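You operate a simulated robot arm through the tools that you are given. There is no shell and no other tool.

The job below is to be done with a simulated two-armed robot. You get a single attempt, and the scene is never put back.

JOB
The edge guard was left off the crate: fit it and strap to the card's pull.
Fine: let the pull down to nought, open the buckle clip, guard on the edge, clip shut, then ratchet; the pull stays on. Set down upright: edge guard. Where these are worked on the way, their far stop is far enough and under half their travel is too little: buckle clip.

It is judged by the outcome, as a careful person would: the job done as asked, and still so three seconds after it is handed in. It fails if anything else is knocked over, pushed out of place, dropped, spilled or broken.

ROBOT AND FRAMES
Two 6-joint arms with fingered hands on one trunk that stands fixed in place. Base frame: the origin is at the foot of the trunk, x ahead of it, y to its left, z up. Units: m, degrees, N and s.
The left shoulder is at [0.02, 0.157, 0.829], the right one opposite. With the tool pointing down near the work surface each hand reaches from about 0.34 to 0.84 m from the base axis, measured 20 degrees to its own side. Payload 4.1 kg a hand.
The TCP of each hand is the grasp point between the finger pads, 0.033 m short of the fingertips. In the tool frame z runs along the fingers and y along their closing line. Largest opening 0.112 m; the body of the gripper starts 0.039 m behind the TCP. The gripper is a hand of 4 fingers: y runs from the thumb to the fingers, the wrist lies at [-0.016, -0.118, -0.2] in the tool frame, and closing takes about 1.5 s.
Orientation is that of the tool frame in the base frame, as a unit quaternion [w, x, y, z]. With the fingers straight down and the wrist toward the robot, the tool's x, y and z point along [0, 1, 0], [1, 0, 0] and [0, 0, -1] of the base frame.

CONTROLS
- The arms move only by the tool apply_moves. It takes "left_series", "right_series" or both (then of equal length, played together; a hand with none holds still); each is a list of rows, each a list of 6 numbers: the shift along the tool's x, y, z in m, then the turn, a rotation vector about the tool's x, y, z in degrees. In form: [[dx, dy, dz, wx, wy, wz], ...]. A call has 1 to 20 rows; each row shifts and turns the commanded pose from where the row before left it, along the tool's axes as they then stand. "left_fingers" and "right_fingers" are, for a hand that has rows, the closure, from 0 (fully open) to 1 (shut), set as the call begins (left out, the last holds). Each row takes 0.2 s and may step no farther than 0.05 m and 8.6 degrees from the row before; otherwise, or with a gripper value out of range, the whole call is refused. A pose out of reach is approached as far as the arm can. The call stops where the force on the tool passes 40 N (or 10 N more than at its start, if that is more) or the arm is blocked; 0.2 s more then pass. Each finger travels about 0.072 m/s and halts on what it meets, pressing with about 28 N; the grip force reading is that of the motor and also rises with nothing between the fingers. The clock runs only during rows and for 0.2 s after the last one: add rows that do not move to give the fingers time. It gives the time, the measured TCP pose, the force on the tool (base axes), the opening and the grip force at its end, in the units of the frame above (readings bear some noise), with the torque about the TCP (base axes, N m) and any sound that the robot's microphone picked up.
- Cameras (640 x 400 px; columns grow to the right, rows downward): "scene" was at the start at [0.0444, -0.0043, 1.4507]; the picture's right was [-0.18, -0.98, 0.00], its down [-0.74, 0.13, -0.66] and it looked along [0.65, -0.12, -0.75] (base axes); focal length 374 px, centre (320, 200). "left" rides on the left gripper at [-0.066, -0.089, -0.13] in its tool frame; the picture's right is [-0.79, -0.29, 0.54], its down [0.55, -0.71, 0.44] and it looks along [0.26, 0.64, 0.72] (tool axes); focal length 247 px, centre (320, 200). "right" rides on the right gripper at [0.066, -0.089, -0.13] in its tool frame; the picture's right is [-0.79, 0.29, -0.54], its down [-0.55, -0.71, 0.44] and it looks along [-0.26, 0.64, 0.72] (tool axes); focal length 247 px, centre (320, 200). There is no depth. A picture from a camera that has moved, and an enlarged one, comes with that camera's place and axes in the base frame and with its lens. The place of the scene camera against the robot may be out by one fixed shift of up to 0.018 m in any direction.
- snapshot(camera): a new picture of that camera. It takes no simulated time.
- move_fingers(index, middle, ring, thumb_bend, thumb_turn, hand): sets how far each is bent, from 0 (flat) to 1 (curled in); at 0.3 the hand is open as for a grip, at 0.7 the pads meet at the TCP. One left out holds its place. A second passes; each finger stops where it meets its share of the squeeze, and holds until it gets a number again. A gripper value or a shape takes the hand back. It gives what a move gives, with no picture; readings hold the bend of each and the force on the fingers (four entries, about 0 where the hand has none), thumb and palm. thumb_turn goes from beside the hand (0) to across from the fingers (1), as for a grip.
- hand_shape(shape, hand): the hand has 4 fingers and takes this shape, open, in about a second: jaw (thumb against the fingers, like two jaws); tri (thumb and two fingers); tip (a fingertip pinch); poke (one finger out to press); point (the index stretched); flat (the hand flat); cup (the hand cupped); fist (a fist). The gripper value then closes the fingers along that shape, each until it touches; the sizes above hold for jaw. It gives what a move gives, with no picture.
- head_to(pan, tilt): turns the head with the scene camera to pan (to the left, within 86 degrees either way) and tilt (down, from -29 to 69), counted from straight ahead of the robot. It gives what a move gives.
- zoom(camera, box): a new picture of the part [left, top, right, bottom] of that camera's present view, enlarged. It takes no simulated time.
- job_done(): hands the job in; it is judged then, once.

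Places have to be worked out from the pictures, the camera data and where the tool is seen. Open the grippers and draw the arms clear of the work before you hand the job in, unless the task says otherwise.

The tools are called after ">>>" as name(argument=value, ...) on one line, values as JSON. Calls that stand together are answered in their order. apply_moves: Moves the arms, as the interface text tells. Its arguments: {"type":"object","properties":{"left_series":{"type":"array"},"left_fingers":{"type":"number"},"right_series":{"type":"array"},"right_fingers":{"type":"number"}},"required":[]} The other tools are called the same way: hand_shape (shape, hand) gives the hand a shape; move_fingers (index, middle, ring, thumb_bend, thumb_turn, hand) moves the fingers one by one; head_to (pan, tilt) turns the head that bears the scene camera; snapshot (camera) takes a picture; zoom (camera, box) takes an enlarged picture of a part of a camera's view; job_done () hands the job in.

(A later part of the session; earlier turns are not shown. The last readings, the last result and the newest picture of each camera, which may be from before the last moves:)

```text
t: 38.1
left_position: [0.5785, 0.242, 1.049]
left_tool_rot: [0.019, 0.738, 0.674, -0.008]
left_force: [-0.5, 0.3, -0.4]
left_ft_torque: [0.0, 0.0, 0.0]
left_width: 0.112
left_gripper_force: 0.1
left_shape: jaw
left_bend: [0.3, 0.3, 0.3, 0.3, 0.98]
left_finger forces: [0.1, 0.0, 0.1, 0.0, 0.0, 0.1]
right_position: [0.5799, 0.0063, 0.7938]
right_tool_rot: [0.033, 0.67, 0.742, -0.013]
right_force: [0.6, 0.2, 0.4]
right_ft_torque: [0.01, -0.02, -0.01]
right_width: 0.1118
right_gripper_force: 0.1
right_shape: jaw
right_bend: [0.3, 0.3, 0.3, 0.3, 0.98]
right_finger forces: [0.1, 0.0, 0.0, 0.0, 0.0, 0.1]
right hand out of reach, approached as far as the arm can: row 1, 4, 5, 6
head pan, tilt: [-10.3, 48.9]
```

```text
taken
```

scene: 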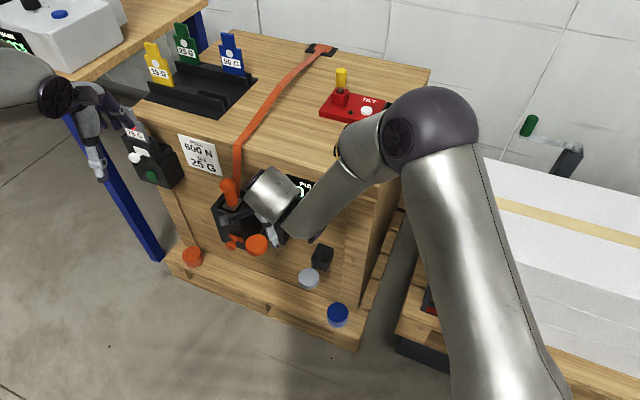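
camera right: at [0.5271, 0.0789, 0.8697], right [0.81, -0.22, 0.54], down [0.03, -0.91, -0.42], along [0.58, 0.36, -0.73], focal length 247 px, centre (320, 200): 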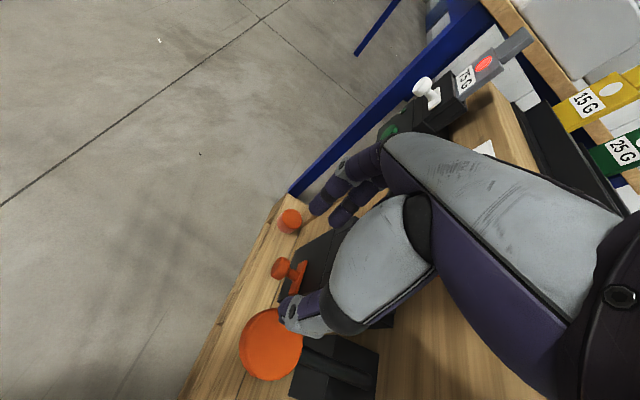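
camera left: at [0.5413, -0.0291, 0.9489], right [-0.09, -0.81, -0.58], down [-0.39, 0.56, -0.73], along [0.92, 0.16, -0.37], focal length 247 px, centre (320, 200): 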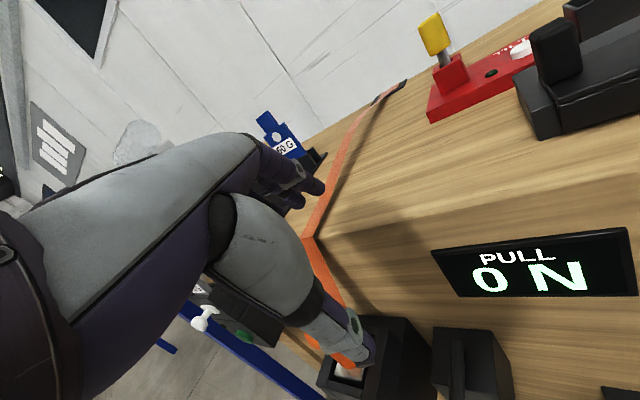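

The right arm recovered with all in place. I send it up and over toward the guard side while the left hand comes down in front of the housing at a safe height.

>>> apply_moves(right_series=[[0, -0.01, -0.03, 0, 0, 0], [-0.02, 0, -0.035, 0, 0, 0], [-0.035, 0, -0.03, 0, 0, 0], [-0.035, 0.005, -0.025, 0, 0, 0], [-0.035, 0.005, -0.025, 0, 0, 0], [-0.035, 0.005, -0.02, 0, 0, 0], [-0.035, 0.005, -0.01, 0, 0, 0], [-0.035, 0.005, 0, 0, 0, 0]])

>>> apply_moves(left_series=[[-0.008, 0.004, 0.037, 0, 0, 0], [-0.008, 0.004, 0.037, 0, 0, 0], [-0.008, 0.004, 0.037, 0, 0, 0], [-0.008, 0.004, 0.037, 0, 0, 0], [-0.008, 0.004, 0.037, 0, 0, 0], [-0.008, 0.004, 0.037, 0, 0, 0], [0, 0, 0, 0, 0, 0]], left_fingers=1)

>>> snapshot(camera="scene")

```text
t: 40.0
left_position: [0.5782, 0.2425, 1.0495]
left_tool_rot: [0.02, 0.738, 0.675, -0.009]
left_force: [-0.4, 0.5, 0.4]
left_ft_torque: [-0.01, -0.03, -0.03]
left_width: 0.1119
left_gripper_force: 0.0
left_shape: jaw
left_bend: [0.3, 0.3, 0.3, 0.3, 0.98]
left_finger forces: [0.0, 0.1, 0.0, 0.0, 0.0, 0.1]
right_position: [0.6143, -0.2087, 0.9861]
right_tool_rot: [0.033, 0.668, 0.743, -0.014]
right_force: [0.0, 0.1, 0.0]
right_ft_torque: [-0.03, 0.01, 0.03]
right_width: 0.1119
right_gripper_force: 0.1
right_shape: jaw
right_bend: [0.3, 0.3, 0.3, 0.3, 0.98]
right_finger forces: [0.0, 0.0, 0.1, 0.0, 0.1, 0.0]
head pan, tilt: [-10.3, 48.9]
```

```text
t: 41.5
left_position: [0.6015, 0.1824, 0.8281]
left_tool_rot: [0.02, 0.737, 0.675, -0.01]
left_force: [-0.3, 0.7, 0.6]
left_ft_torque: [0.01, 0.02, 0.0]
left_width: 0.0
left_gripper_force: 28.0
left_shape: jaw
left_bend: [0.7, 0.7, 0.7, 0.49, 1.0]
left_finger forces: [0.0, 0.0, 0.0, 0.0, 0.0, 0.0]
right_position: [0.6129, -0.2086, 0.986]
right_tool_rot: [0.033, 0.669, 0.742, -0.013]
right_force: [0.0, -0.9, -0.5]
right_ft_torque: [-0.01, 0.0, 0.0]
right_width: 0.1118
right_gripper_force: 0.0
right_shape: jaw
right_bend: [0.3, 0.3, 0.3, 0.3, 0.98]
right_finger forces: [0.0, 0.0, 0.0, 0.0, 0.0, 0.1]
head pan, tilt: [-10.3, 48.9]
```

```text
taken
```

scene: 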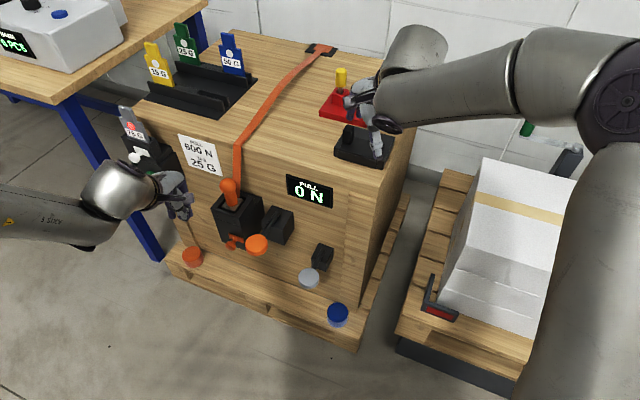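

Both hands are in reach. I turn the left hand's yaw to lie along the face, in steps.

>>> apply_moves(left_series=[[0, 0, 0, 0, 0, 7], [0, 0, 0, 0, 0, 7], [0, 0, 0, 0, 0, 0]])

>>> apply_moves(left_series=[[0, 0, 0, 0, 0, 7], [0, 0, 0, 0, 0, 6], [0, 0, 0, 0, 0, 0]])

```text
t: 42.4
left_position: [0.604, 0.1803, 0.8322]
left_tool_rot: [0.015, 0.796, 0.605, -0.007]
left_force: [0.7, 0.1, -0.6]
left_ft_torque: [0.01, 0.0, 0.01]
left_width: 0.0002
left_gripper_force: 27.4
left_shape: jaw
left_bend: [0.7, 0.7, 0.7, 0.49, 1.0]
left_finger forces: [0.1, 0.0, 0.1, 0.0, 0.0, 0.1]
left hand out of reach, approached as far as the arm can: row 2
right_position: [0.6144, -0.21, 0.9861]
right_tool_rot: [0.034, 0.669, 0.742, -0.013]
right_force: [-0.4, 0.1, 0.8]
right_ft_torque: [-0.02, 0.06, 0.02]
right_width: 0.1116
right_gripper_force: 0.0
right_shape: jaw
right_bend: [0.3, 0.3, 0.3, 0.3, 0.98]
right_finger forces: [0.0, 0.1, 0.0, 0.1, 0.0, 0.1]
head pan, tilt: [-10.3, 48.9]
```

```text
t: 43.1
left_position: [0.5966, 0.1481, 0.8408]
left_tool_rot: [0.0, 0.841, 0.542, -0.007]
left_force: [0.0, 0.3, 0.4]
left_ft_torque: [-0.04, -0.03, 0.02]
left_width: 0.0003
left_gripper_force: 28.2
left_shape: jaw
left_bend: [0.7, 0.7, 0.7, 0.49, 1.0]
left_finger forces: [0.0, 0.0, 0.0, 0.0, 0.0, 0.0]
left hand out of reach, approached as far as the arm can: row 1, 2
right_position: [0.6138, -0.2078, 0.9845]
right_tool_rot: [0.034, 0.669, 0.742, -0.014]
right_force: [0.6, 0.4, 0.2]
right_ft_torque: [0.01, 0.02, -0.04]
right_width: 0.1119
right_gripper_force: 0.0
right_shape: jaw
right_bend: [0.3, 0.3, 0.3, 0.3, 0.98]
right_finger forces: [0.0, 0.0, 0.0, 0.0, 0.0, 0.0]
head pan, tilt: [-10.3, 48.9]
```

The yaw is now about -24° with a small drift. I bring the closed left fingertips to just above the T-knob.

>>> apply_moves(left_series=[[0.004, 0.01, 0.038, 0, 0, 0], [0.004, 0.015, 0.038, 0, 0, 0], [0.004, 0.015, 0.038, 0, 0, 0], [0.004, 0.015, 0.038, 0, 0, 0], [0.003, 0.0156, 0.038, 0, 0, 0], [0, 0, 0, 0, 0, 0]])

>>> snapshot(camera="left")

>>> zoom(camera="scene", box=[180, 130, 310, 270])

```text
t: 44.5
left_position: [0.657, 0.1318, 0.7577]
left_tool_rot: [-0.003, 0.84, 0.542, -0.007]
left_force: [-0.5, -0.1, 0.4]
left_ft_torque: [0.02, 0.02, 0.0]
left_width: 0.0001
left_gripper_force: 28.1
left_shape: jaw
left_bend: [0.7, 0.7, 0.7, 0.49, 1.0]
left_finger forces: [0.1, 0.0, 0.1, 0.0, 0.0, 0.0]
left hand out of reach, approached as far as the arm can: row 1, 2, 3, 4, 5
right_position: [0.6138, -0.209, 0.9858]
right_tool_rot: [0.033, 0.669, 0.742, -0.014]
right_force: [-0.6, 0.7, 0.4]
right_ft_torque: [-0.01, -0.01, 0.0]
right_width: 0.1116
right_gripper_force: 0.0
right_shape: jaw
right_bend: [0.3, 0.3, 0.3, 0.3, 0.98]
right_finger forces: [0.1, 0.0, 0.0, 0.0, 0.0, 0.0]
head pan, tilt: [-10.3, 48.9]
```

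```text
taken
camera left: at [0.55, 0.1087, 0.8893], right [-0.6, -0.61, -0.53], down [-0.43, 0.79, -0.43], along [0.68, -0.03, -0.73], focal length 247 px, centre (320, 200)
```

left: 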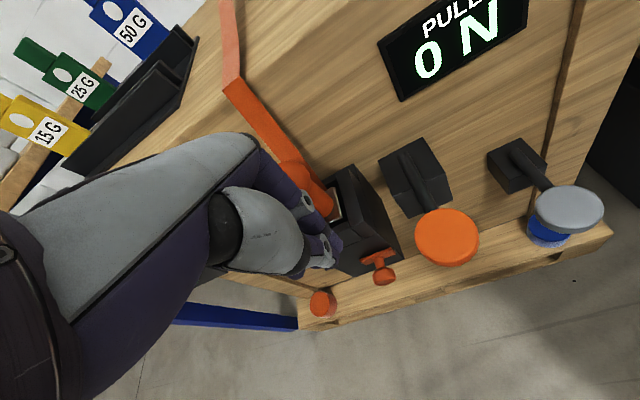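

```text
2.86 times, centred on (245, 200) of scene
camera zoom: at [0.0444, -0.0043, 1.4507], right [-0.18, -0.98, 0.0], down [-0.74, 0.13, -0.66], along [0.65, -0.12, -0.75], focal length 1069 px, centre (534, 200)
```

zoom: 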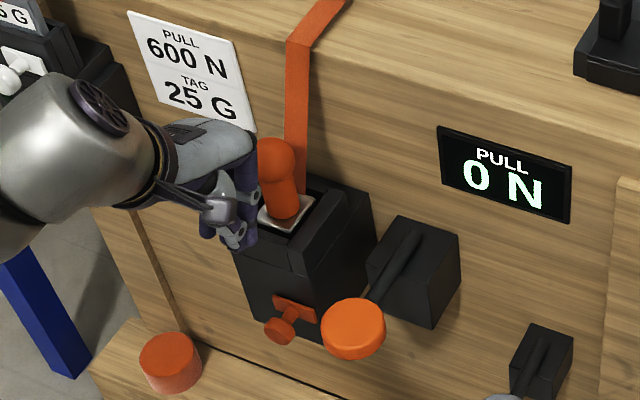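

The yaw costs the arm its downward reach, so I back off slightly, undo most of the yaw, and try descending again with the hand nearly straight.

>>> apply_moves(left_series=[[0, -0.02, -0.01, 0, 0, 0], [0, 0, 0, 0, 0, -8], [0, 0, 0, 0, 0, -8], [0, 0, 0, 0, 0, -8], [0, 0, 0, 0, 0, 0]])

>>> apply_moves(left_series=[[0, 0, 0.03, 0, 0, 0], [0, 0, 0.03, 0, 0, 0], [0, 0, 0, 0, 0, 0]])

```text
t: 45.8
left_position: [0.6427, 0.1411, 0.778]
left_tool_rot: [0.009, 0.711, 0.704, -0.009]
left_force: [0.1, 0.0, -0.6]
left_ft_torque: [0.01, -0.04, -0.04]
left_width: 0.0
left_gripper_force: 28.2
left_shape: jaw
left_bend: [0.7, 0.7, 0.7, 0.49, 1.0]
left_finger forces: [0.0, 0.0, 0.0, 0.0, 0.0, 0.1]
left hand out of reach, approached as far as the arm can: row 1
right_position: [0.613, -0.2096, 0.986]
right_tool_rot: [0.033, 0.669, 0.742, -0.014]
right_force: [0.3, 0.5, 0.5]
right_ft_torque: [-0.01, 0.02, 0.0]
right_width: 0.1121
right_gripper_force: 0.0
right_shape: jaw
right_bend: [0.3, 0.3, 0.3, 0.3, 0.98]
right_finger forces: [0.0, 0.1, 0.1, 0.0, 0.0, 0.0]
head pan, tilt: [-10.3, 48.9]
```

```text
t: 46.5
left_position: [0.6432, 0.1405, 0.7176]
left_tool_rot: [0.01, 0.711, 0.703, -0.008]
left_force: [0.1, -1.0, 0.8]
left_ft_torque: [0.01, 0.02, -0.01]
left_width: 0.0
left_gripper_force: 28.0
left_shape: jaw
left_bend: [0.7, 0.7, 0.7, 0.49, 1.0]
left_finger forces: [0.1, 0.0, 0.0, 0.0, 0.0, 0.1]
right_position: [0.6128, -0.2094, 0.9845]
right_tool_rot: [0.033, 0.669, 0.743, -0.014]
right_force: [1.3, -0.6, 0.1]
right_ft_torque: [-0.01, -0.04, 0.01]
right_width: 0.1119
right_gripper_force: 0.0
right_shape: jaw
right_bend: [0.3, 0.3, 0.3, 0.3, 0.98]
right_finger forces: [0.0, 0.1, 0.1, 0.0, 0.0, 0.0]
head pan, tilt: [-10.3, 48.9]
```

With the hand straight, descending works. Outward yaw may be the free direction for this arm, so I try turning the left hand the other way here, clear of the ball.

>>> apply_moves(left_series=[[0, 0, 0, 0, 0, -8], [0, 0, 0, 0, 0, -8], [0, 0, 0, 0, 0, -8], [0, 0, 0, 0, 0, 0]])

>>> apply_moves(left_series=[[0, 0, 0, 0, 0, -8], [0, 0, 0, 0, 0, -8], [0, 0, 0, 0, 0, -8], [0, 0, 0, 0, 0, -8], [0, 0, 0, 0, 0, 0]])

>>> snapshot(camera="scene")

```text
t: 47.5
left_position: [0.6427, 0.1394, 0.718]
left_tool_rot: [0.007, 0.549, 0.836, -0.01]
left_force: [-1.0, -0.1, 0.1]
left_ft_torque: [0.01, -0.02, -0.02]
left_width: 0.0
left_gripper_force: 27.9
left_shape: jaw
left_bend: [0.7, 0.7, 0.7, 0.49, 1.0]
left_finger forces: [0.0, 0.0, 0.0, 0.0, 0.0, 0.0]
right_position: [0.6138, -0.2092, 0.9855]
right_tool_rot: [0.034, 0.669, 0.742, -0.014]
right_force: [0.6, -1.1, -0.5]
right_ft_torque: [0.04, 0.02, -0.01]
right_width: 0.1117
right_gripper_force: 0.0
right_shape: jaw
right_bend: [0.3, 0.3, 0.3, 0.3, 0.98]
right_finger forces: [0.0, 0.0, 0.1, 0.0, 0.0, 0.0]
head pan, tilt: [-10.3, 48.9]
```

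```text
t: 48.8
left_position: [0.6429, 0.1395, 0.7196]
left_tool_rot: [0.004, 0.298, 0.954, -0.012]
left_force: [0.9, 0.2, -0.4]
left_ft_torque: [0.0, 0.04, 0.02]
left_width: 0.0
left_gripper_force: 27.9
left_shape: jaw
left_bend: [0.7, 0.7, 0.7, 0.49, 1.0]
left_finger forces: [0.0, 0.0, 0.0, 0.0, 0.0, 0.0]
right_position: [0.6144, -0.2094, 0.9862]
right_tool_rot: [0.034, 0.669, 0.743, -0.014]
right_force: [0.7, -0.5, -1.1]
right_ft_torque: [0.0, 0.0, 0.0]
right_width: 0.1117
right_gripper_force: 0.0
right_shape: jaw
right_bend: [0.3, 0.3, 0.3, 0.3, 0.98]
right_finger forces: [0.0, 0.0, 0.1, 0.0, 0.0, 0.0]
head pan, tilt: [-10.3, 48.9]
```

```text
taken
```

scene: 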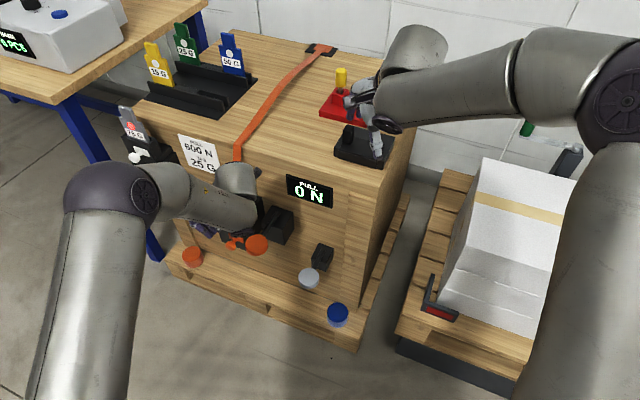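

That works exactly, so outward yaw is free for the left arm. I now part the left fingers to about 6–7 cm for straddling the knob and check the view.

>>> apply_moves(left_series=[[0, 0, 0, 0, 0, 0], [0, 0, 0, 0, 0, 0], [0, 0, 0, 0, 0, 0], [0, 0, 0, 0, 0, 0]], left_fingers=0.4)

>>> snapshot(camera="left")

>>> zoom(camera="scene", box=[180, 140, 300, 270])

```text
t: 49.8
left_position: [0.6431, 0.1389, 0.7177]
left_tool_rot: [0.003, 0.298, 0.954, -0.012]
left_force: [-0.2, -0.9, 0.2]
left_ft_torque: [0.0, 0.0, 0.01]
left_width: 0.0668
left_gripper_force: 0.0
left_shape: jaw
left_bend: [0.75, 0.4, 0.37, 0.66, 1.0]
left_finger forces: [0.1, 0.0, 0.0, 0.0, 0.0, 0.0]
right_position: [0.6134, -0.2094, 0.985]
right_tool_rot: [0.034, 0.669, 0.742, -0.013]
right_force: [0.7, -0.4, -0.4]
right_ft_torque: [0.0, 0.0, -0.02]
right_width: 0.1118
right_gripper_force: 0.1
right_shape: jaw
right_bend: [0.3, 0.3, 0.3, 0.3, 0.98]
right_finger forces: [0.1, 0.1, 0.0, 0.0, 0.0, 0.0]
head pan, tilt: [-10.3, 48.9]
```

```text
taken
camera left: at [0.6462, 0.0318, 0.851], right [0.49, -0.7, -0.52], down [-0.86, -0.28, -0.43], along [0.15, 0.66, -0.74], focal length 247 px, centre (320, 200)
```

left: 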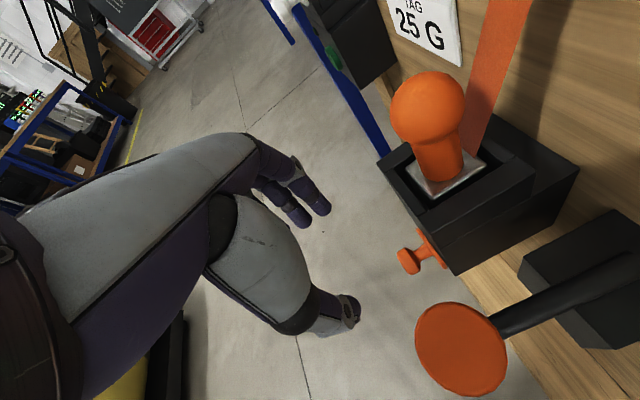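

```text
3.08 times, centred on (240, 205) of scene
camera zoom: at [0.0444, -0.0043, 1.4507], right [-0.18, -0.98, 0.0], down [-0.74, 0.13, -0.66], along [0.65, -0.12, -0.75], focal length 1151 px, centre (566, 185)
```

zoom: 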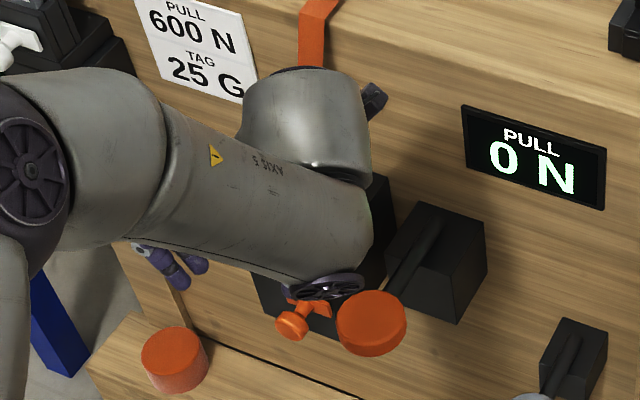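

The left camera now has an excellent view of the housing from above, so I enlarge the knob and the buckle.

>>> zoom(camera="left", box=[370, 60, 530, 300])

>>> zoom(camera="left", box=[380, 210, 480, 300])

>>> zoom(camera="left", box=[240, 120, 380, 350])

```text
1.67 times, centred on (450, 180) of left
camera zoom: at [0.6462, 0.0318, 0.851], right [0.49, -0.7, -0.52], down [-0.86, -0.28, -0.43], along [0.15, 0.66, -0.74], focal length 412 px, centre (103, 233)
```

zoom: 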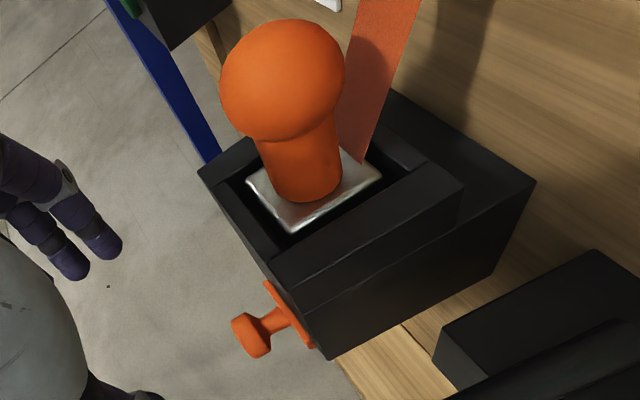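

```text
4.44 times, centred on (430, 255) of left
camera zoom: at [0.6462, 0.0318, 0.851], right [0.49, -0.7, -0.52], down [-0.86, -0.28, -0.43], along [0.15, 0.66, -0.74], focal length 1098 px, centre (-169, -44)
```

zoom: 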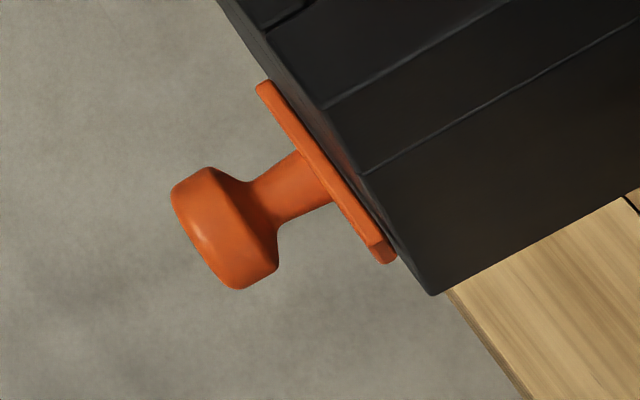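

```text
1.74 times, centred on (310, 235) of left
camera zoom: at [0.6462, 0.0318, 0.851], right [0.49, -0.7, -0.52], down [-0.86, -0.28, -0.43], along [0.15, 0.66, -0.74], focal length 430 px, centre (337, 139)
```

zoom: 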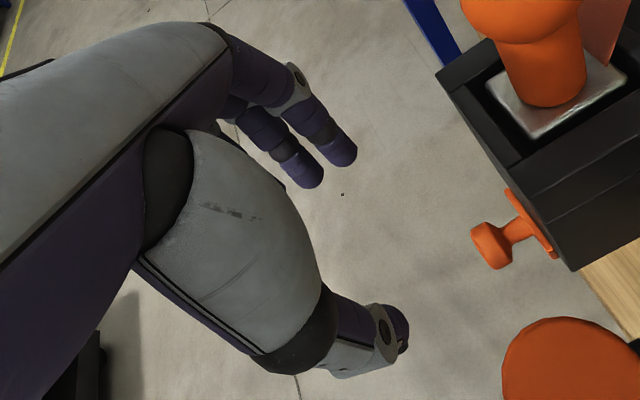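

The knob's centre is confirmed at about [0.68, 0.128, 0.557]. I move in above it and partway down, keeping clear of the paddle disc, then look again.

>>> apply_moves(left_series=[[0, 0, 0.03, 0, 0, 0], [0, 0.005, 0.03, 0, 0, 0], [-0.005, 0.005, 0.02, 0, 0, 0], [-0.01, 0.004, 0.015, 0, 0, 0], [0, 0, 0, 0, 0, 0]])

>>> snapshot(camera="left")

>>> zoom(camera="scene", box=[180, 140, 300, 270])

```text
t: 51.0
left_position: [0.6641, 0.1405, 0.624]
left_tool_rot: [0.004, 0.298, 0.955, -0.011]
left_force: [-0.7, -0.1, -0.2]
left_ft_torque: [0.01, -0.01, 0.0]
left_width: 0.067
left_gripper_force: 0.1
left_shape: jaw
left_bend: [0.75, 0.4, 0.37, 0.66, 1.0]
left_finger forces: [0.0, 0.0, 0.0, 0.0, 0.1, 0.0]
right_position: [0.6145, -0.2095, 0.9861]
right_tool_rot: [0.034, 0.669, 0.742, -0.013]
right_force: [-0.3, 0.0, -1.4]
right_ft_torque: [0.0, 0.03, 0.0]
right_width: 0.1116
right_gripper_force: 0.0
right_shape: jaw
right_bend: [0.3, 0.3, 0.3, 0.3, 0.98]
right_finger forces: [0.1, 0.0, 0.1, 0.1, 0.1, 0.1]
head pan, tilt: [-10.3, 48.9]
```

```text
taken
camera left: at [0.6665, 0.0326, 0.7568], right [0.49, -0.7, -0.52], down [-0.86, -0.28, -0.43], along [0.15, 0.66, -0.74], focal length 247 px, centre (320, 200)
```

left: 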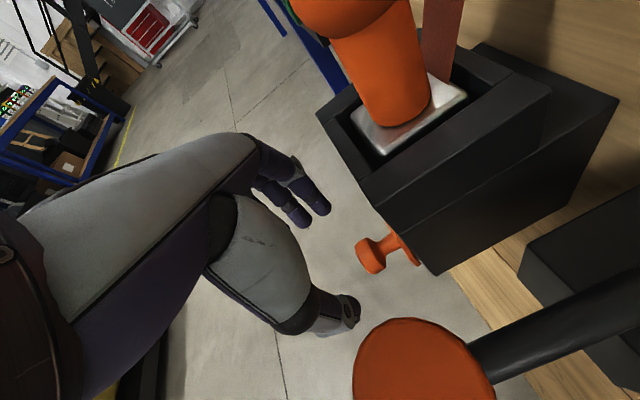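

```text
3.08 times, centred on (240, 205) of scene
camera zoom: at [0.0444, -0.0043, 1.4507], right [-0.18, -0.98, 0.0], down [-0.74, 0.13, -0.66], along [0.65, -0.12, -0.75], focal length 1151 px, centre (566, 185)
```

zoom: 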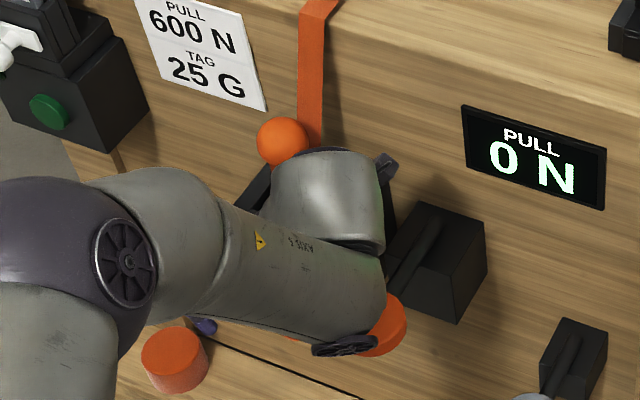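

The knob sits where expected relative to the fingers and forces are nil. I lower the rest of the way so the fingers straddle the knob.

>>> apply_moves(left_series=[[-0.003, 0, 0.02, 0, 0, 0], [-0.005, 0, 0.02, 0, 0, 0], [-0.005, 0, 0.019, 0, 0, 0], [0, 0, 0, 0, 0, 0]])

>>> snapshot(camera="left")

>>> zoom(camera="left", box=[240, 160, 440, 360])

```text
t: 52.0
left_position: [0.6747, 0.1307, 0.5646]
left_tool_rot: [0.004, 0.298, 0.955, -0.011]
left_force: [-0.2, -0.9, 0.3]
left_ft_torque: [0.0, 0.0, -0.02]
left_width: 0.067
left_gripper_force: 0.1
left_shape: jaw
left_bend: [0.75, 0.4, 0.37, 0.66, 1.0]
left_finger forces: [0.0, 0.0, 0.0, 0.0, 0.0, 0.0]
right_position: [0.6137, -0.2091, 0.9863]
right_tool_rot: [0.034, 0.669, 0.743, -0.014]
right_force: [0.3, 0.0, -0.6]
right_ft_torque: [-0.03, -0.04, 0.0]
right_width: 0.112
right_gripper_force: 0.2
right_shape: jaw
right_bend: [0.3, 0.3, 0.3, 0.3, 0.98]
right_finger forces: [0.0, 0.0, 0.0, 0.0, 0.1, 0.1]
head pan, tilt: [-10.3, 48.9]
```

```text
taken
camera left: at [0.6771, 0.0236, 0.6976], right [0.49, -0.7, -0.52], down [-0.86, -0.28, -0.43], along [0.15, 0.66, -0.74], focal length 247 px, centre (320, 200)
```

left: 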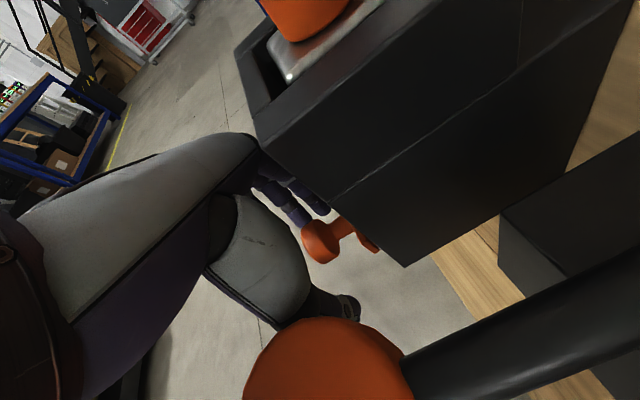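

```text
2.00 times, centred on (340, 260) of left
camera zoom: at [0.6771, 0.0236, 0.6976], right [0.49, -0.7, -0.52], down [-0.86, -0.28, -0.43], along [0.15, 0.66, -0.74], focal length 494 px, centre (280, 80)
```

zoom: 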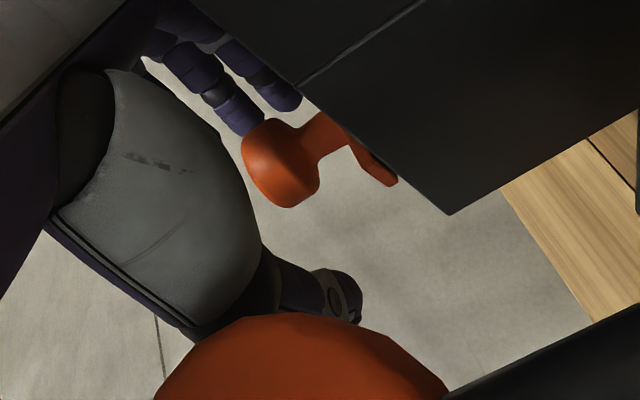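

The fingers straddle the knob without touching. I close them on it.

>>> apply_moves(left_series=[[0, 0, 0, 0, 0, 0], [0, 0, 0, 0, 0, 0], [0, 0, 0, 0, 0, 0], [0, 0, 0, 0, 0, 0], [0, 0, 0, 0, 0, 0]], left_fingers=1)

>>> zoom(camera="left", box=[240, 160, 440, 360])

```text
t: 53.1
left_position: [0.6739, 0.13, 0.5643]
left_tool_rot: [0.002, 0.298, 0.954, -0.013]
left_force: [0.9, -3.8, -9.9]
left_ft_torque: [-0.05, -0.02, 0.09]
left_width: 0.0072
left_gripper_force: 27.8
left_shape: jaw
left_bend: [0.73, 0.7, 0.7, 0.75, 1.0]
left_finger forces: [17.7, 0.0, 0.0, 0.1, 23.7, 0.0]
right_position: [0.6137, -0.2101, 0.9846]
right_tool_rot: [0.034, 0.669, 0.742, -0.013]
right_force: [-0.2, -0.2, 0.1]
right_ft_torque: [-0.01, -0.01, 0.01]
right_width: 0.1117
right_gripper_force: 0.1
right_shape: jaw
right_bend: [0.3, 0.3, 0.3, 0.3, 0.98]
right_finger forces: [0.1, 0.1, 0.0, 0.1, 0.1, 0.0]
head pan, tilt: [-10.3, 48.9]
```

```text
2.00 times, centred on (340, 260) of left
camera zoom: at [0.6765, 0.0231, 0.6965], right [0.49, -0.7, -0.52], down [-0.86, -0.28, -0.43], along [0.15, 0.66, -0.74], focal length 494 px, centre (280, 80)
```

zoom: 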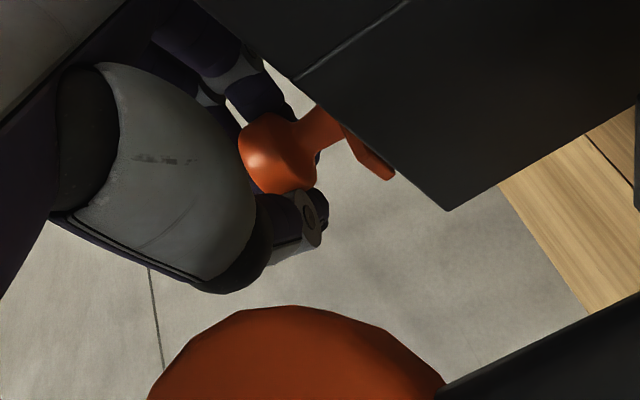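

The index and thumb hold the knob. I try it gently to the left along the face first, one centimetre.

>>> apply_moves(left_series=[[0, 0.005, 0, 0, 0, 0], [0, 0.005, 0, 0, 0, 0], [0, 0, 0, 0, 0, 0]])

>>> zoom(camera="left", box=[240, 160, 440, 360])

```text
t: 54.0
left_position: [0.6799, 0.1406, 0.5639]
left_tool_rot: [0.003, 0.298, 0.954, -0.012]
left_force: [-0.1, -1.0, -13.4]
left_ft_torque: [0.01, 0.03, 0.13]
left_width: 0.0074
left_gripper_force: 28.0
left_shape: jaw
left_bend: [0.73, 0.7, 0.7, 0.75, 1.0]
left_finger forces: [18.4, 0.0, 0.0, 0.0, 23.0, 0.1]
right_position: [0.6136, -0.2098, 0.9858]
right_tool_rot: [0.034, 0.669, 0.743, -0.014]
right_force: [-0.8, 1.0, -0.3]
right_ft_torque: [-0.07, -0.02, 0.0]
right_width: 0.1118
right_gripper_force: 0.0
right_shape: jaw
right_bend: [0.3, 0.3, 0.3, 0.3, 0.98]
right_finger forces: [0.0, 0.0, 0.1, 0.1, 0.0, 0.1]
head pan, tilt: [-10.3, 48.9]
```

```text
2.00 times, centred on (340, 260) of left
camera zoom: at [0.6829, 0.0324, 0.6966], right [0.49, -0.7, -0.52], down [-0.86, -0.28, -0.43], along [0.15, 0.66, -0.74], focal length 494 px, centre (280, 80)
```

zoom: 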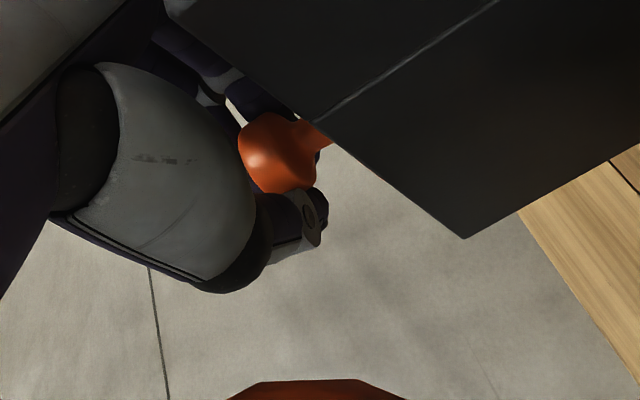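

The knob slides left with hardly any force: it is a sliding clip. I follow it on to its far stop.

>>> apply_moves(left_series=[[0, 0.006, 0, 0, 0, 0], [0, 0.006, 0, 0, 0, 0], [0, 0.006, 0, 0, 0, 0], [0, 0.006, 0, 0, 0, 0], [0, 0, 0, 0, 0, 0]])

>>> zoom(camera="left", box=[240, 160, 440, 360])

>>> zoom(camera="scene", box=[180, 110, 330, 270])

```text
t: 55.1
left_position: [0.6949, 0.1605, 0.5633]
left_tool_rot: [0.004, 0.298, 0.955, -0.01]
left_force: [-1.0, 6.3, -10.7]
left_ft_torque: [0.05, 0.06, 0.16]
left_width: 0.0073
left_gripper_force: 28.7
left_shape: jaw
left_bend: [0.73, 0.7, 0.7, 0.75, 1.0]
left_finger forces: [18.9, 0.0, 0.1, 0.1, 21.9, 0.0]
right_position: [0.6144, -0.2086, 0.9852]
right_tool_rot: [0.033, 0.668, 0.743, -0.014]
right_force: [0.5, -0.2, 0.3]
right_ft_torque: [0.0, -0.01, 0.02]
right_width: 0.1117
right_gripper_force: 0.0
right_shape: jaw
right_bend: [0.3, 0.3, 0.3, 0.3, 0.98]
right_finger forces: [0.0, 0.1, 0.0, 0.0, 0.0, 0.0]
head pan, tilt: [-10.3, 48.9]
```

```text
2.00 times, centred on (340, 260) of left
camera zoom: at [0.6969, 0.053, 0.6965], right [0.49, -0.7, -0.52], down [-0.86, -0.28, -0.43], along [0.15, 0.66, -0.74], focal length 494 px, centre (280, 80)
```

zoom: 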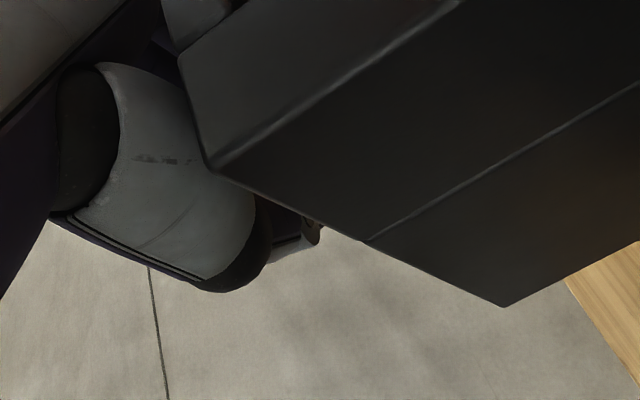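

```text
2.50 times, centred on (255, 190) of scene
camera zoom: at [0.0447, -0.0042, 1.4507], right [-0.18, -0.98, 0.0], down [-0.74, 0.13, -0.66], along [0.65, -0.12, -0.75], focal length 935 px, centre (482, 225)
```

zoom: 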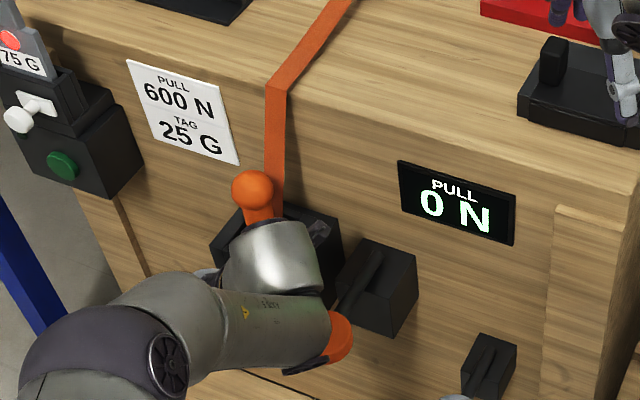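

About 3.7 cm of travel so far, with the force just beginning to rise. I go a little farther to find the stop.

>>> apply_moves(left_series=[[0, 0.004, 0, 0, 0, 0], [0, 0.004, 0, 0, 0, 0], [0, 0, 0, 0, 0, 0]])

```text
t: 56.0
left_position: [0.6979, 0.1648, 0.5635]
left_tool_rot: [0.004, 0.3, 0.954, -0.012]
left_force: [-16.3, -8.1, -2.5]
left_ft_torque: [-0.16, 0.2, 0.16]
left_width: 0.0083
left_gripper_force: 28.0
left_shape: jaw
left_bend: [0.74, 0.7, 0.7, 0.75, 1.0]
left_finger forces: [12.3, 1.0, 0.1, 0.0, 28.0, 0.1]
right_position: [0.6143, -0.2094, 0.9859]
right_tool_rot: [0.033, 0.67, 0.742, -0.013]
right_force: [-0.3, 0.9, -0.4]
right_ft_torque: [0.02, 0.0, 0.0]
right_width: 0.1119
right_gripper_force: 0.0
right_shape: jaw
right_bend: [0.3, 0.3, 0.3, 0.3, 0.98]
right_finger forces: [0.0, 0.1, 0.0, 0.1, 0.0, 0.0]
head pan, tilt: [-10.3, 48.9]
```

The force now opposes at 18 N: the clip is at its far stop, about 4.2 cm over. I let go of the knob and look.

>>> apply_moves(left_series=[[0, 0, 0, 0, 0, 0], [0, 0, 0, 0, 0, 0], [0, 0, 0, 0, 0, 0], [0, 0, 0, 0, 0, 0]], left_fingers=0.4)

>>> apply_moves(left_series=[[0.01, 0, 0, 0, 0, 0], [0.01, 0, -0.01, 0, 0, 0], [0.01, 0, -0.03, 0, 0, 0], [0.01, 0, -0.04, 0, 0, 0], [0, -0.01, -0.04, 0, 0, 0], [0, -0.02, -0.04, 0, 0, 0], [0, 0, 0, 0, 0, 0]])

>>> snapshot(camera="left")

>>> snapshot(camera="scene")

```text
t: 57.0
left_position: [0.6981, 0.1658, 0.5638]
left_tool_rot: [0.003, 0.298, 0.954, -0.01]
left_force: [0.5, 0.1, -0.3]
left_ft_torque: [-0.02, 0.02, 0.03]
left_width: 0.0669
left_gripper_force: 0.1
left_shape: jaw
left_bend: [0.75, 0.4, 0.37, 0.66, 1.0]
left_finger forces: [0.0, 0.0, 0.0, 0.0, 0.0, 0.1]
right_position: [0.6123, -0.2088, 0.9852]
right_tool_rot: [0.033, 0.67, 0.742, -0.014]
right_force: [0.1, 0.0, -0.2]
right_ft_torque: [0.02, -0.04, 0.0]
right_width: 0.1119
right_gripper_force: 0.0
right_shape: jaw
right_bend: [0.3, 0.3, 0.3, 0.3, 0.98]
right_finger forces: [0.0, 0.0, 0.0, 0.0, 0.0, 0.1]
head pan, tilt: [-10.3, 48.9]
```

```text
t: 58.5
left_position: [0.6479, 0.168, 0.7235]
left_tool_rot: [0.003, 0.298, 0.954, -0.011]
left_force: [0.6, -0.2, 0.1]
left_ft_torque: [-0.05, -0.01, 0.0]
left_width: 0.0668
left_gripper_force: 0.2
left_shape: jaw
left_bend: [0.75, 0.4, 0.37, 0.66, 1.0]
left_finger forces: [0.0, 0.1, 0.0, 0.1, 0.0, 0.0]
right_position: [0.6136, -0.2091, 0.9856]
right_tool_rot: [0.033, 0.669, 0.742, -0.013]
right_force: [0.4, -0.8, -0.1]
right_ft_torque: [0.03, 0.01, 0.04]
right_width: 0.1118
right_gripper_force: 0.1
right_shape: jaw
right_bend: [0.3, 0.3, 0.3, 0.3, 0.98]
right_finger forces: [0.0, 0.0, 0.0, 0.0, 0.1, 0.0]
head pan, tilt: [-10.3, 48.9]
```

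```text
taken
camera left: at [0.6506, 0.06, 0.8561], right [0.49, -0.7, -0.52], down [-0.86, -0.28, -0.43], along [0.15, 0.66, -0.74], focal length 247 px, centre (320, 200)
```

left: 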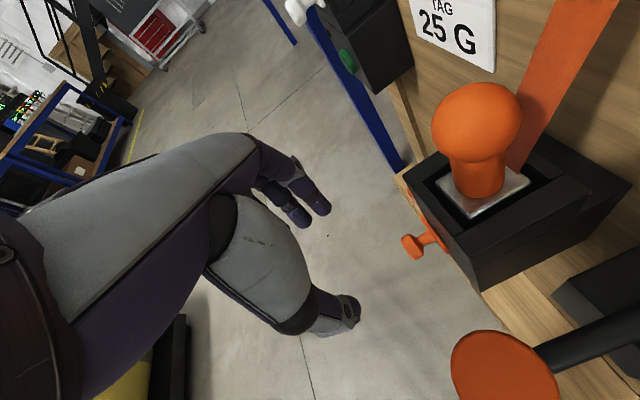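

```text
taken
```

scene: 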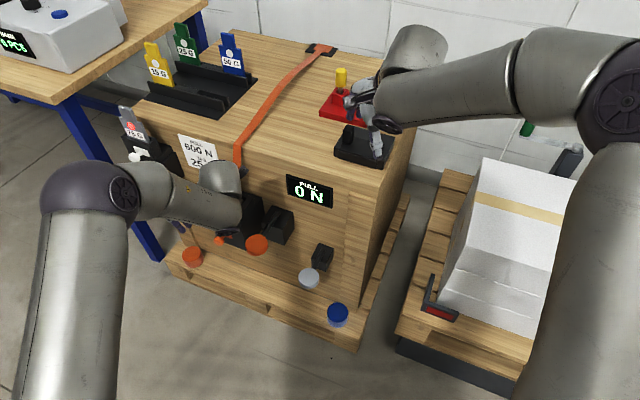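

The clip stays open at the left end and the display is at 0 N. I look at the guard through the right camera and the strap at the edge, to plan the guard's pick-up.

>>> snapshot(camera="right")

>>> zoom(camera="scene", box=[200, 40, 340, 190])

>>> zoom(camera="left", box=[390, 40, 640, 300])

```text
taken
camera right: at [0.5145, -0.1453, 1.1081], right [0.35, -0.72, 0.6], down [-0.64, -0.65, -0.41], along [0.69, -0.23, -0.69], focal length 247 px, centre (320, 200)
```

right: 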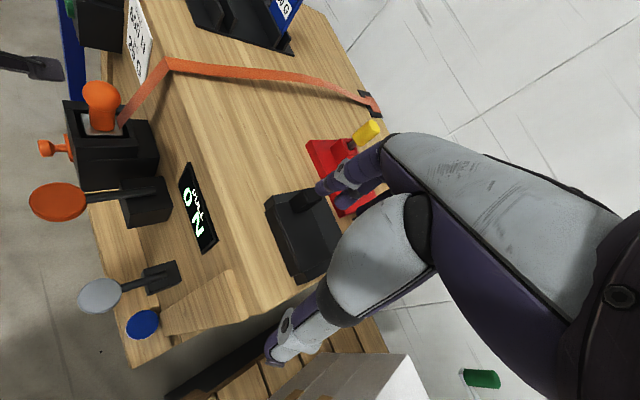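

```text
2.67 times, centred on (270, 115) of scene
camera zoom: at [0.0445, -0.0043, 1.4507], right [-0.18, -0.98, 0.0], down [-0.74, 0.13, -0.66], along [0.65, -0.12, -0.75], focal length 997 px, centre (453, 427)
```

zoom: 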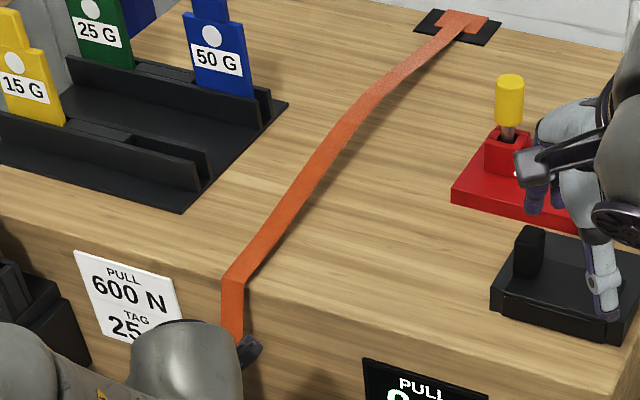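

```text
1.54 times, centred on (515, 170) of left
camera zoom: at [0.6506, 0.06, 0.8561], right [0.49, -0.7, -0.52], down [-0.86, -0.28, -0.43], along [0.15, 0.66, -0.74], focal length 380 px, centre (20, 246)
```

zoom: 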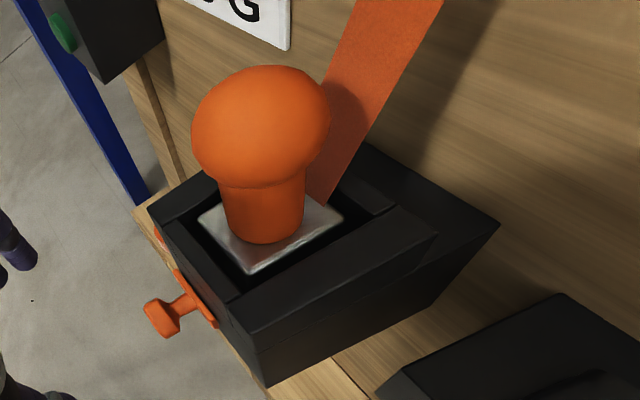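

The guard is about 10 × 6 cm, its knob at its left end near [0.75, -0.20] and 4–5 cm tall; it must go to the edge near [0.82, 0.06]. The left hand held sideways, fingers pointing into the crate, should reach both places, so I test that turn in free space above the ball.

>>> apply_moves(left_series=[[-0.002, -0.003, -0.035, 0, 0, 0], [-0.005, -0.005, -0.035, 0, 0, 0], [-0.008, -0.005, -0.035, 0, 0, 0], [-0.008, -0.006, -0.03, 0, 0, 0], [-0.008, -0.006, -0.022, 0, 0, 0], [0, 0, 0, 0, 0, 0]], left_fingers=0.4)

>>> apply_moves(left_series=[[0, 0, 0, 0, -8, 0], [0, 0, 0, 0, -8, 0], [0, 0, 0, 0, 0, 0]])

```text
t: 60.0
left_position: [0.6596, 0.1327, 0.8813]
left_tool_rot: [0.004, 0.298, 0.954, -0.012]
left_force: [-0.1, 0.2, 0.5]
left_ft_torque: [-0.04, 0.01, -0.01]
left_width: 0.067
left_gripper_force: 0.0
left_shape: jaw
left_bend: [0.75, 0.4, 0.37, 0.66, 1.0]
left_finger forces: [0.1, 0.1, 0.1, 0.0, 0.0, 0.0]
right_position: [0.6141, -0.2096, 0.9856]
right_tool_rot: [0.034, 0.669, 0.743, -0.014]
right_force: [0.6, -0.4, -1.0]
right_ft_torque: [-0.01, 0.03, -0.05]
right_width: 0.1117
right_gripper_force: 0.0
right_shape: jaw
right_bend: [0.3, 0.3, 0.3, 0.3, 0.98]
right_finger forces: [0.0, 0.0, 0.0, 0.1, 0.0, 0.0]
head pan, tilt: [-10.3, 48.9]
```

```text
t: 60.8
left_position: [0.6595, 0.133, 0.8808]
left_tool_rot: [0.137, 0.294, 0.944, -0.054]
left_force: [0.2, -0.7, 1.0]
left_ft_torque: [-0.01, 0.02, 0.03]
left_width: 0.0669
left_gripper_force: 0.0
left_shape: jaw
left_bend: [0.75, 0.4, 0.37, 0.66, 1.0]
left_finger forces: [0.0, 0.0, 0.0, 0.1, 0.0, 0.1]
right_position: [0.6129, -0.2089, 0.9857]
right_tool_rot: [0.032, 0.669, 0.742, -0.014]
right_force: [-0.9, 0.1, -0.3]
right_ft_torque: [0.0, 0.01, -0.01]
right_width: 0.1117
right_gripper_force: 0.0
right_shape: jaw
right_bend: [0.3, 0.3, 0.3, 0.3, 0.98]
right_finger forces: [0.0, 0.0, 0.1, 0.0, 0.1, 0.0]
head pan, tilt: [-10.3, 48.9]
```

The turn is exact and in reach. I continue it in two more short sets.

>>> apply_moves(left_series=[[0, 0, 0, 0, -8, 0], [0, 0, 0, 0, -8, 0], [0, 0, 0, 0, 0, 0]])

>>> snapshot(camera="scene")

```text
t: 61.5
left_position: [0.6729, 0.1326, 0.8932]
left_tool_rot: [0.262, 0.284, 0.918, -0.094]
left_force: [0.2, 0.8, -0.1]
left_ft_torque: [-0.04, 0.01, 0.0]
left_width: 0.0669
left_gripper_force: 0.1
left_shape: jaw
left_bend: [0.75, 0.4, 0.37, 0.65, 1.0]
left_finger forces: [0.1, 0.0, 0.0, 0.0, 0.0, 0.0]
left hand out of reach, approached as far as the arm can: row 2
right_position: [0.6122, -0.2089, 0.9859]
right_tool_rot: [0.034, 0.668, 0.743, -0.014]
right_force: [0.2, -0.3, -0.1]
right_ft_torque: [-0.01, -0.02, 0.0]
right_width: 0.1118
right_gripper_force: 0.0
right_shape: jaw
right_bend: [0.3, 0.3, 0.3, 0.3, 0.98]
right_finger forces: [0.0, 0.0, 0.1, 0.0, 0.0, 0.1]
head pan, tilt: [-10.3, 48.9]
```

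```text
taken
```

scene: 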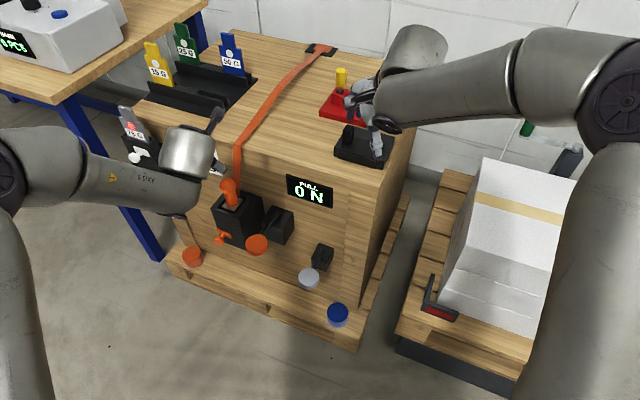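

The near limit again; the arm needs to be farther out as it turns. I move the right hand aside to the right and advance the left hand a little while keeping high.

>>> apply_moves(right_series=[[-0.035, 0, 0, 0, 0, 0], [-0.035, 0, 0, 0, 0, 0], [-0.035, 0, 0, 0, 0, 0], [-0.035, 0, 0, 0, 0, 0], [-0.035, 0, 0, 0, 0, 0]])

>>> apply_moves(left_series=[[-0.03, -0.0127, 0.0072, 0, 0, 0], [-0.03, -0.0127, 0.0072, 0, 0, 0], [-0.03, -0.0127, 0.0072, 0, 0, 0], [0, 0, 0, 0, -8, 0], [0, 0, 0, 0, 0, 0]])

```text
t: 62.8
left_position: [0.6716, 0.132, 0.8929]
left_tool_rot: [0.262, 0.284, 0.918, -0.094]
left_force: [1.0, 0.1, 0.0]
left_ft_torque: [0.01, -0.01, -0.01]
left_width: 0.067
left_gripper_force: 0.0
left_shape: jaw
left_bend: [0.75, 0.4, 0.37, 0.65, 1.0]
left_finger forces: [0.0, 0.0, 0.1, 0.0, 0.0, 0.0]
right_position: [0.6325, -0.3834, 0.996]
right_tool_rot: [0.032, 0.668, 0.743, -0.013]
right_force: [-0.2, 0.4, 0.2]
right_ft_torque: [-0.01, 0.02, 0.01]
right_width: 0.1117
right_gripper_force: 0.1
right_shape: jaw
right_bend: [0.3, 0.3, 0.3, 0.3, 0.98]
right_finger forces: [0.1, 0.0, 0.1, 0.1, 0.0, 0.0]
head pan, tilt: [-10.3, 48.9]
```

```text
t: 64.0
left_position: [0.7245, 0.0501, 0.927]
left_tool_rot: [0.326, 0.276, 0.897, -0.114]
left_force: [0.0, -0.7, -0.3]
left_ft_torque: [0.0, -0.01, -0.01]
left_width: 0.0668
left_gripper_force: 0.0
left_shape: jaw
left_bend: [0.75, 0.4, 0.37, 0.65, 1.0]
left_finger forces: [0.0, 0.0, 0.0, 0.1, 0.0, 0.0]
left hand out of reach, approached as far as the arm can: row 4
right_position: [0.6315, -0.3817, 0.9958]
right_tool_rot: [0.033, 0.669, 0.742, -0.013]
right_force: [-0.3, -0.3, -0.1]
right_ft_torque: [0.02, 0.0, 0.0]
right_width: 0.1119
right_gripper_force: 0.1
right_shape: jaw
right_bend: [0.3, 0.3, 0.3, 0.3, 0.98]
right_finger forces: [0.0, 0.0, 0.0, 0.0, 0.0, 0.0]
head pan, tilt: [-10.3, 48.9]
```

It still turned to about 40°, with a small drift. I try one more step of the turn to see how far it goes.

>>> apply_moves(left_series=[[0, 0, 0, 0, -8, 0], [0, 0, 0, 0, 0, 0]])

>>> snapshot(camera="scene")

>>> snapshot(camera="left")

```text
t: 64.5
left_position: [0.7701, 0.0419, 0.9624]
left_tool_rot: [0.38, 0.268, 0.876, -0.131]
left_force: [0.0, -0.4, -0.8]
left_ft_torque: [0.02, 0.04, 0.02]
left_width: 0.0669
left_gripper_force: 0.2
left_shape: jaw
left_bend: [0.75, 0.4, 0.37, 0.65, 1.0]
left_finger forces: [0.0, 0.0, 0.0, 0.0, 0.1, 0.0]
left hand out of reach, approached as far as the arm can: row 1
right_position: [0.6324, -0.3827, 0.9963]
right_tool_rot: [0.033, 0.669, 0.742, -0.014]
right_force: [0.2, -0.4, -0.2]
right_ft_torque: [0.0, 0.06, 0.0]
right_width: 0.1118
right_gripper_force: 0.0
right_shape: jaw
right_bend: [0.3, 0.3, 0.3, 0.3, 0.98]
right_finger forces: [0.1, 0.0, 0.1, 0.0, 0.0, 0.0]
head pan, tilt: [-10.3, 48.9]
```

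```text
taken
```

scene: 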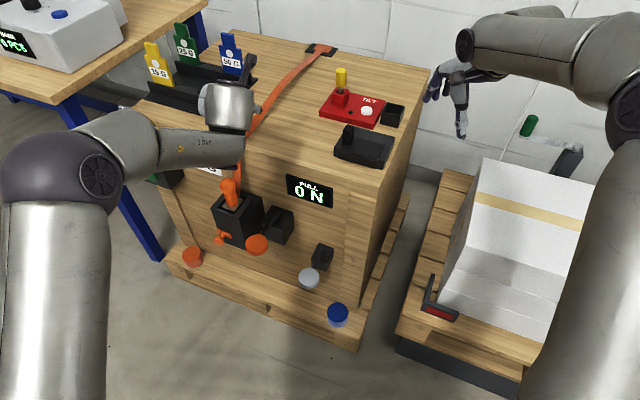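

```text
taken
camera left: at [0.6778, 0.0012, 1.0996], right [0.61, -0.76, 0.23], down [-0.46, -0.57, -0.68], along [0.65, 0.31, -0.69], focal length 247 px, centre (320, 200)
```

left: 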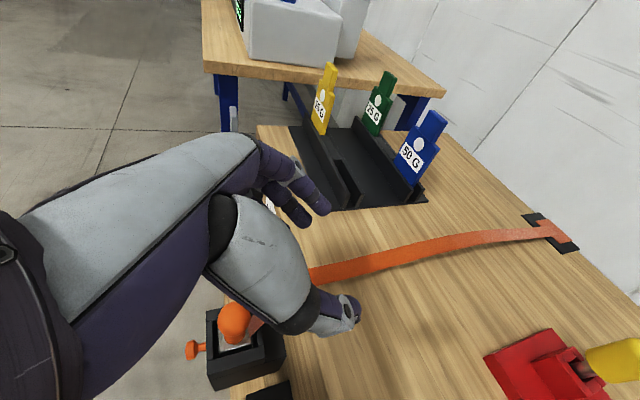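

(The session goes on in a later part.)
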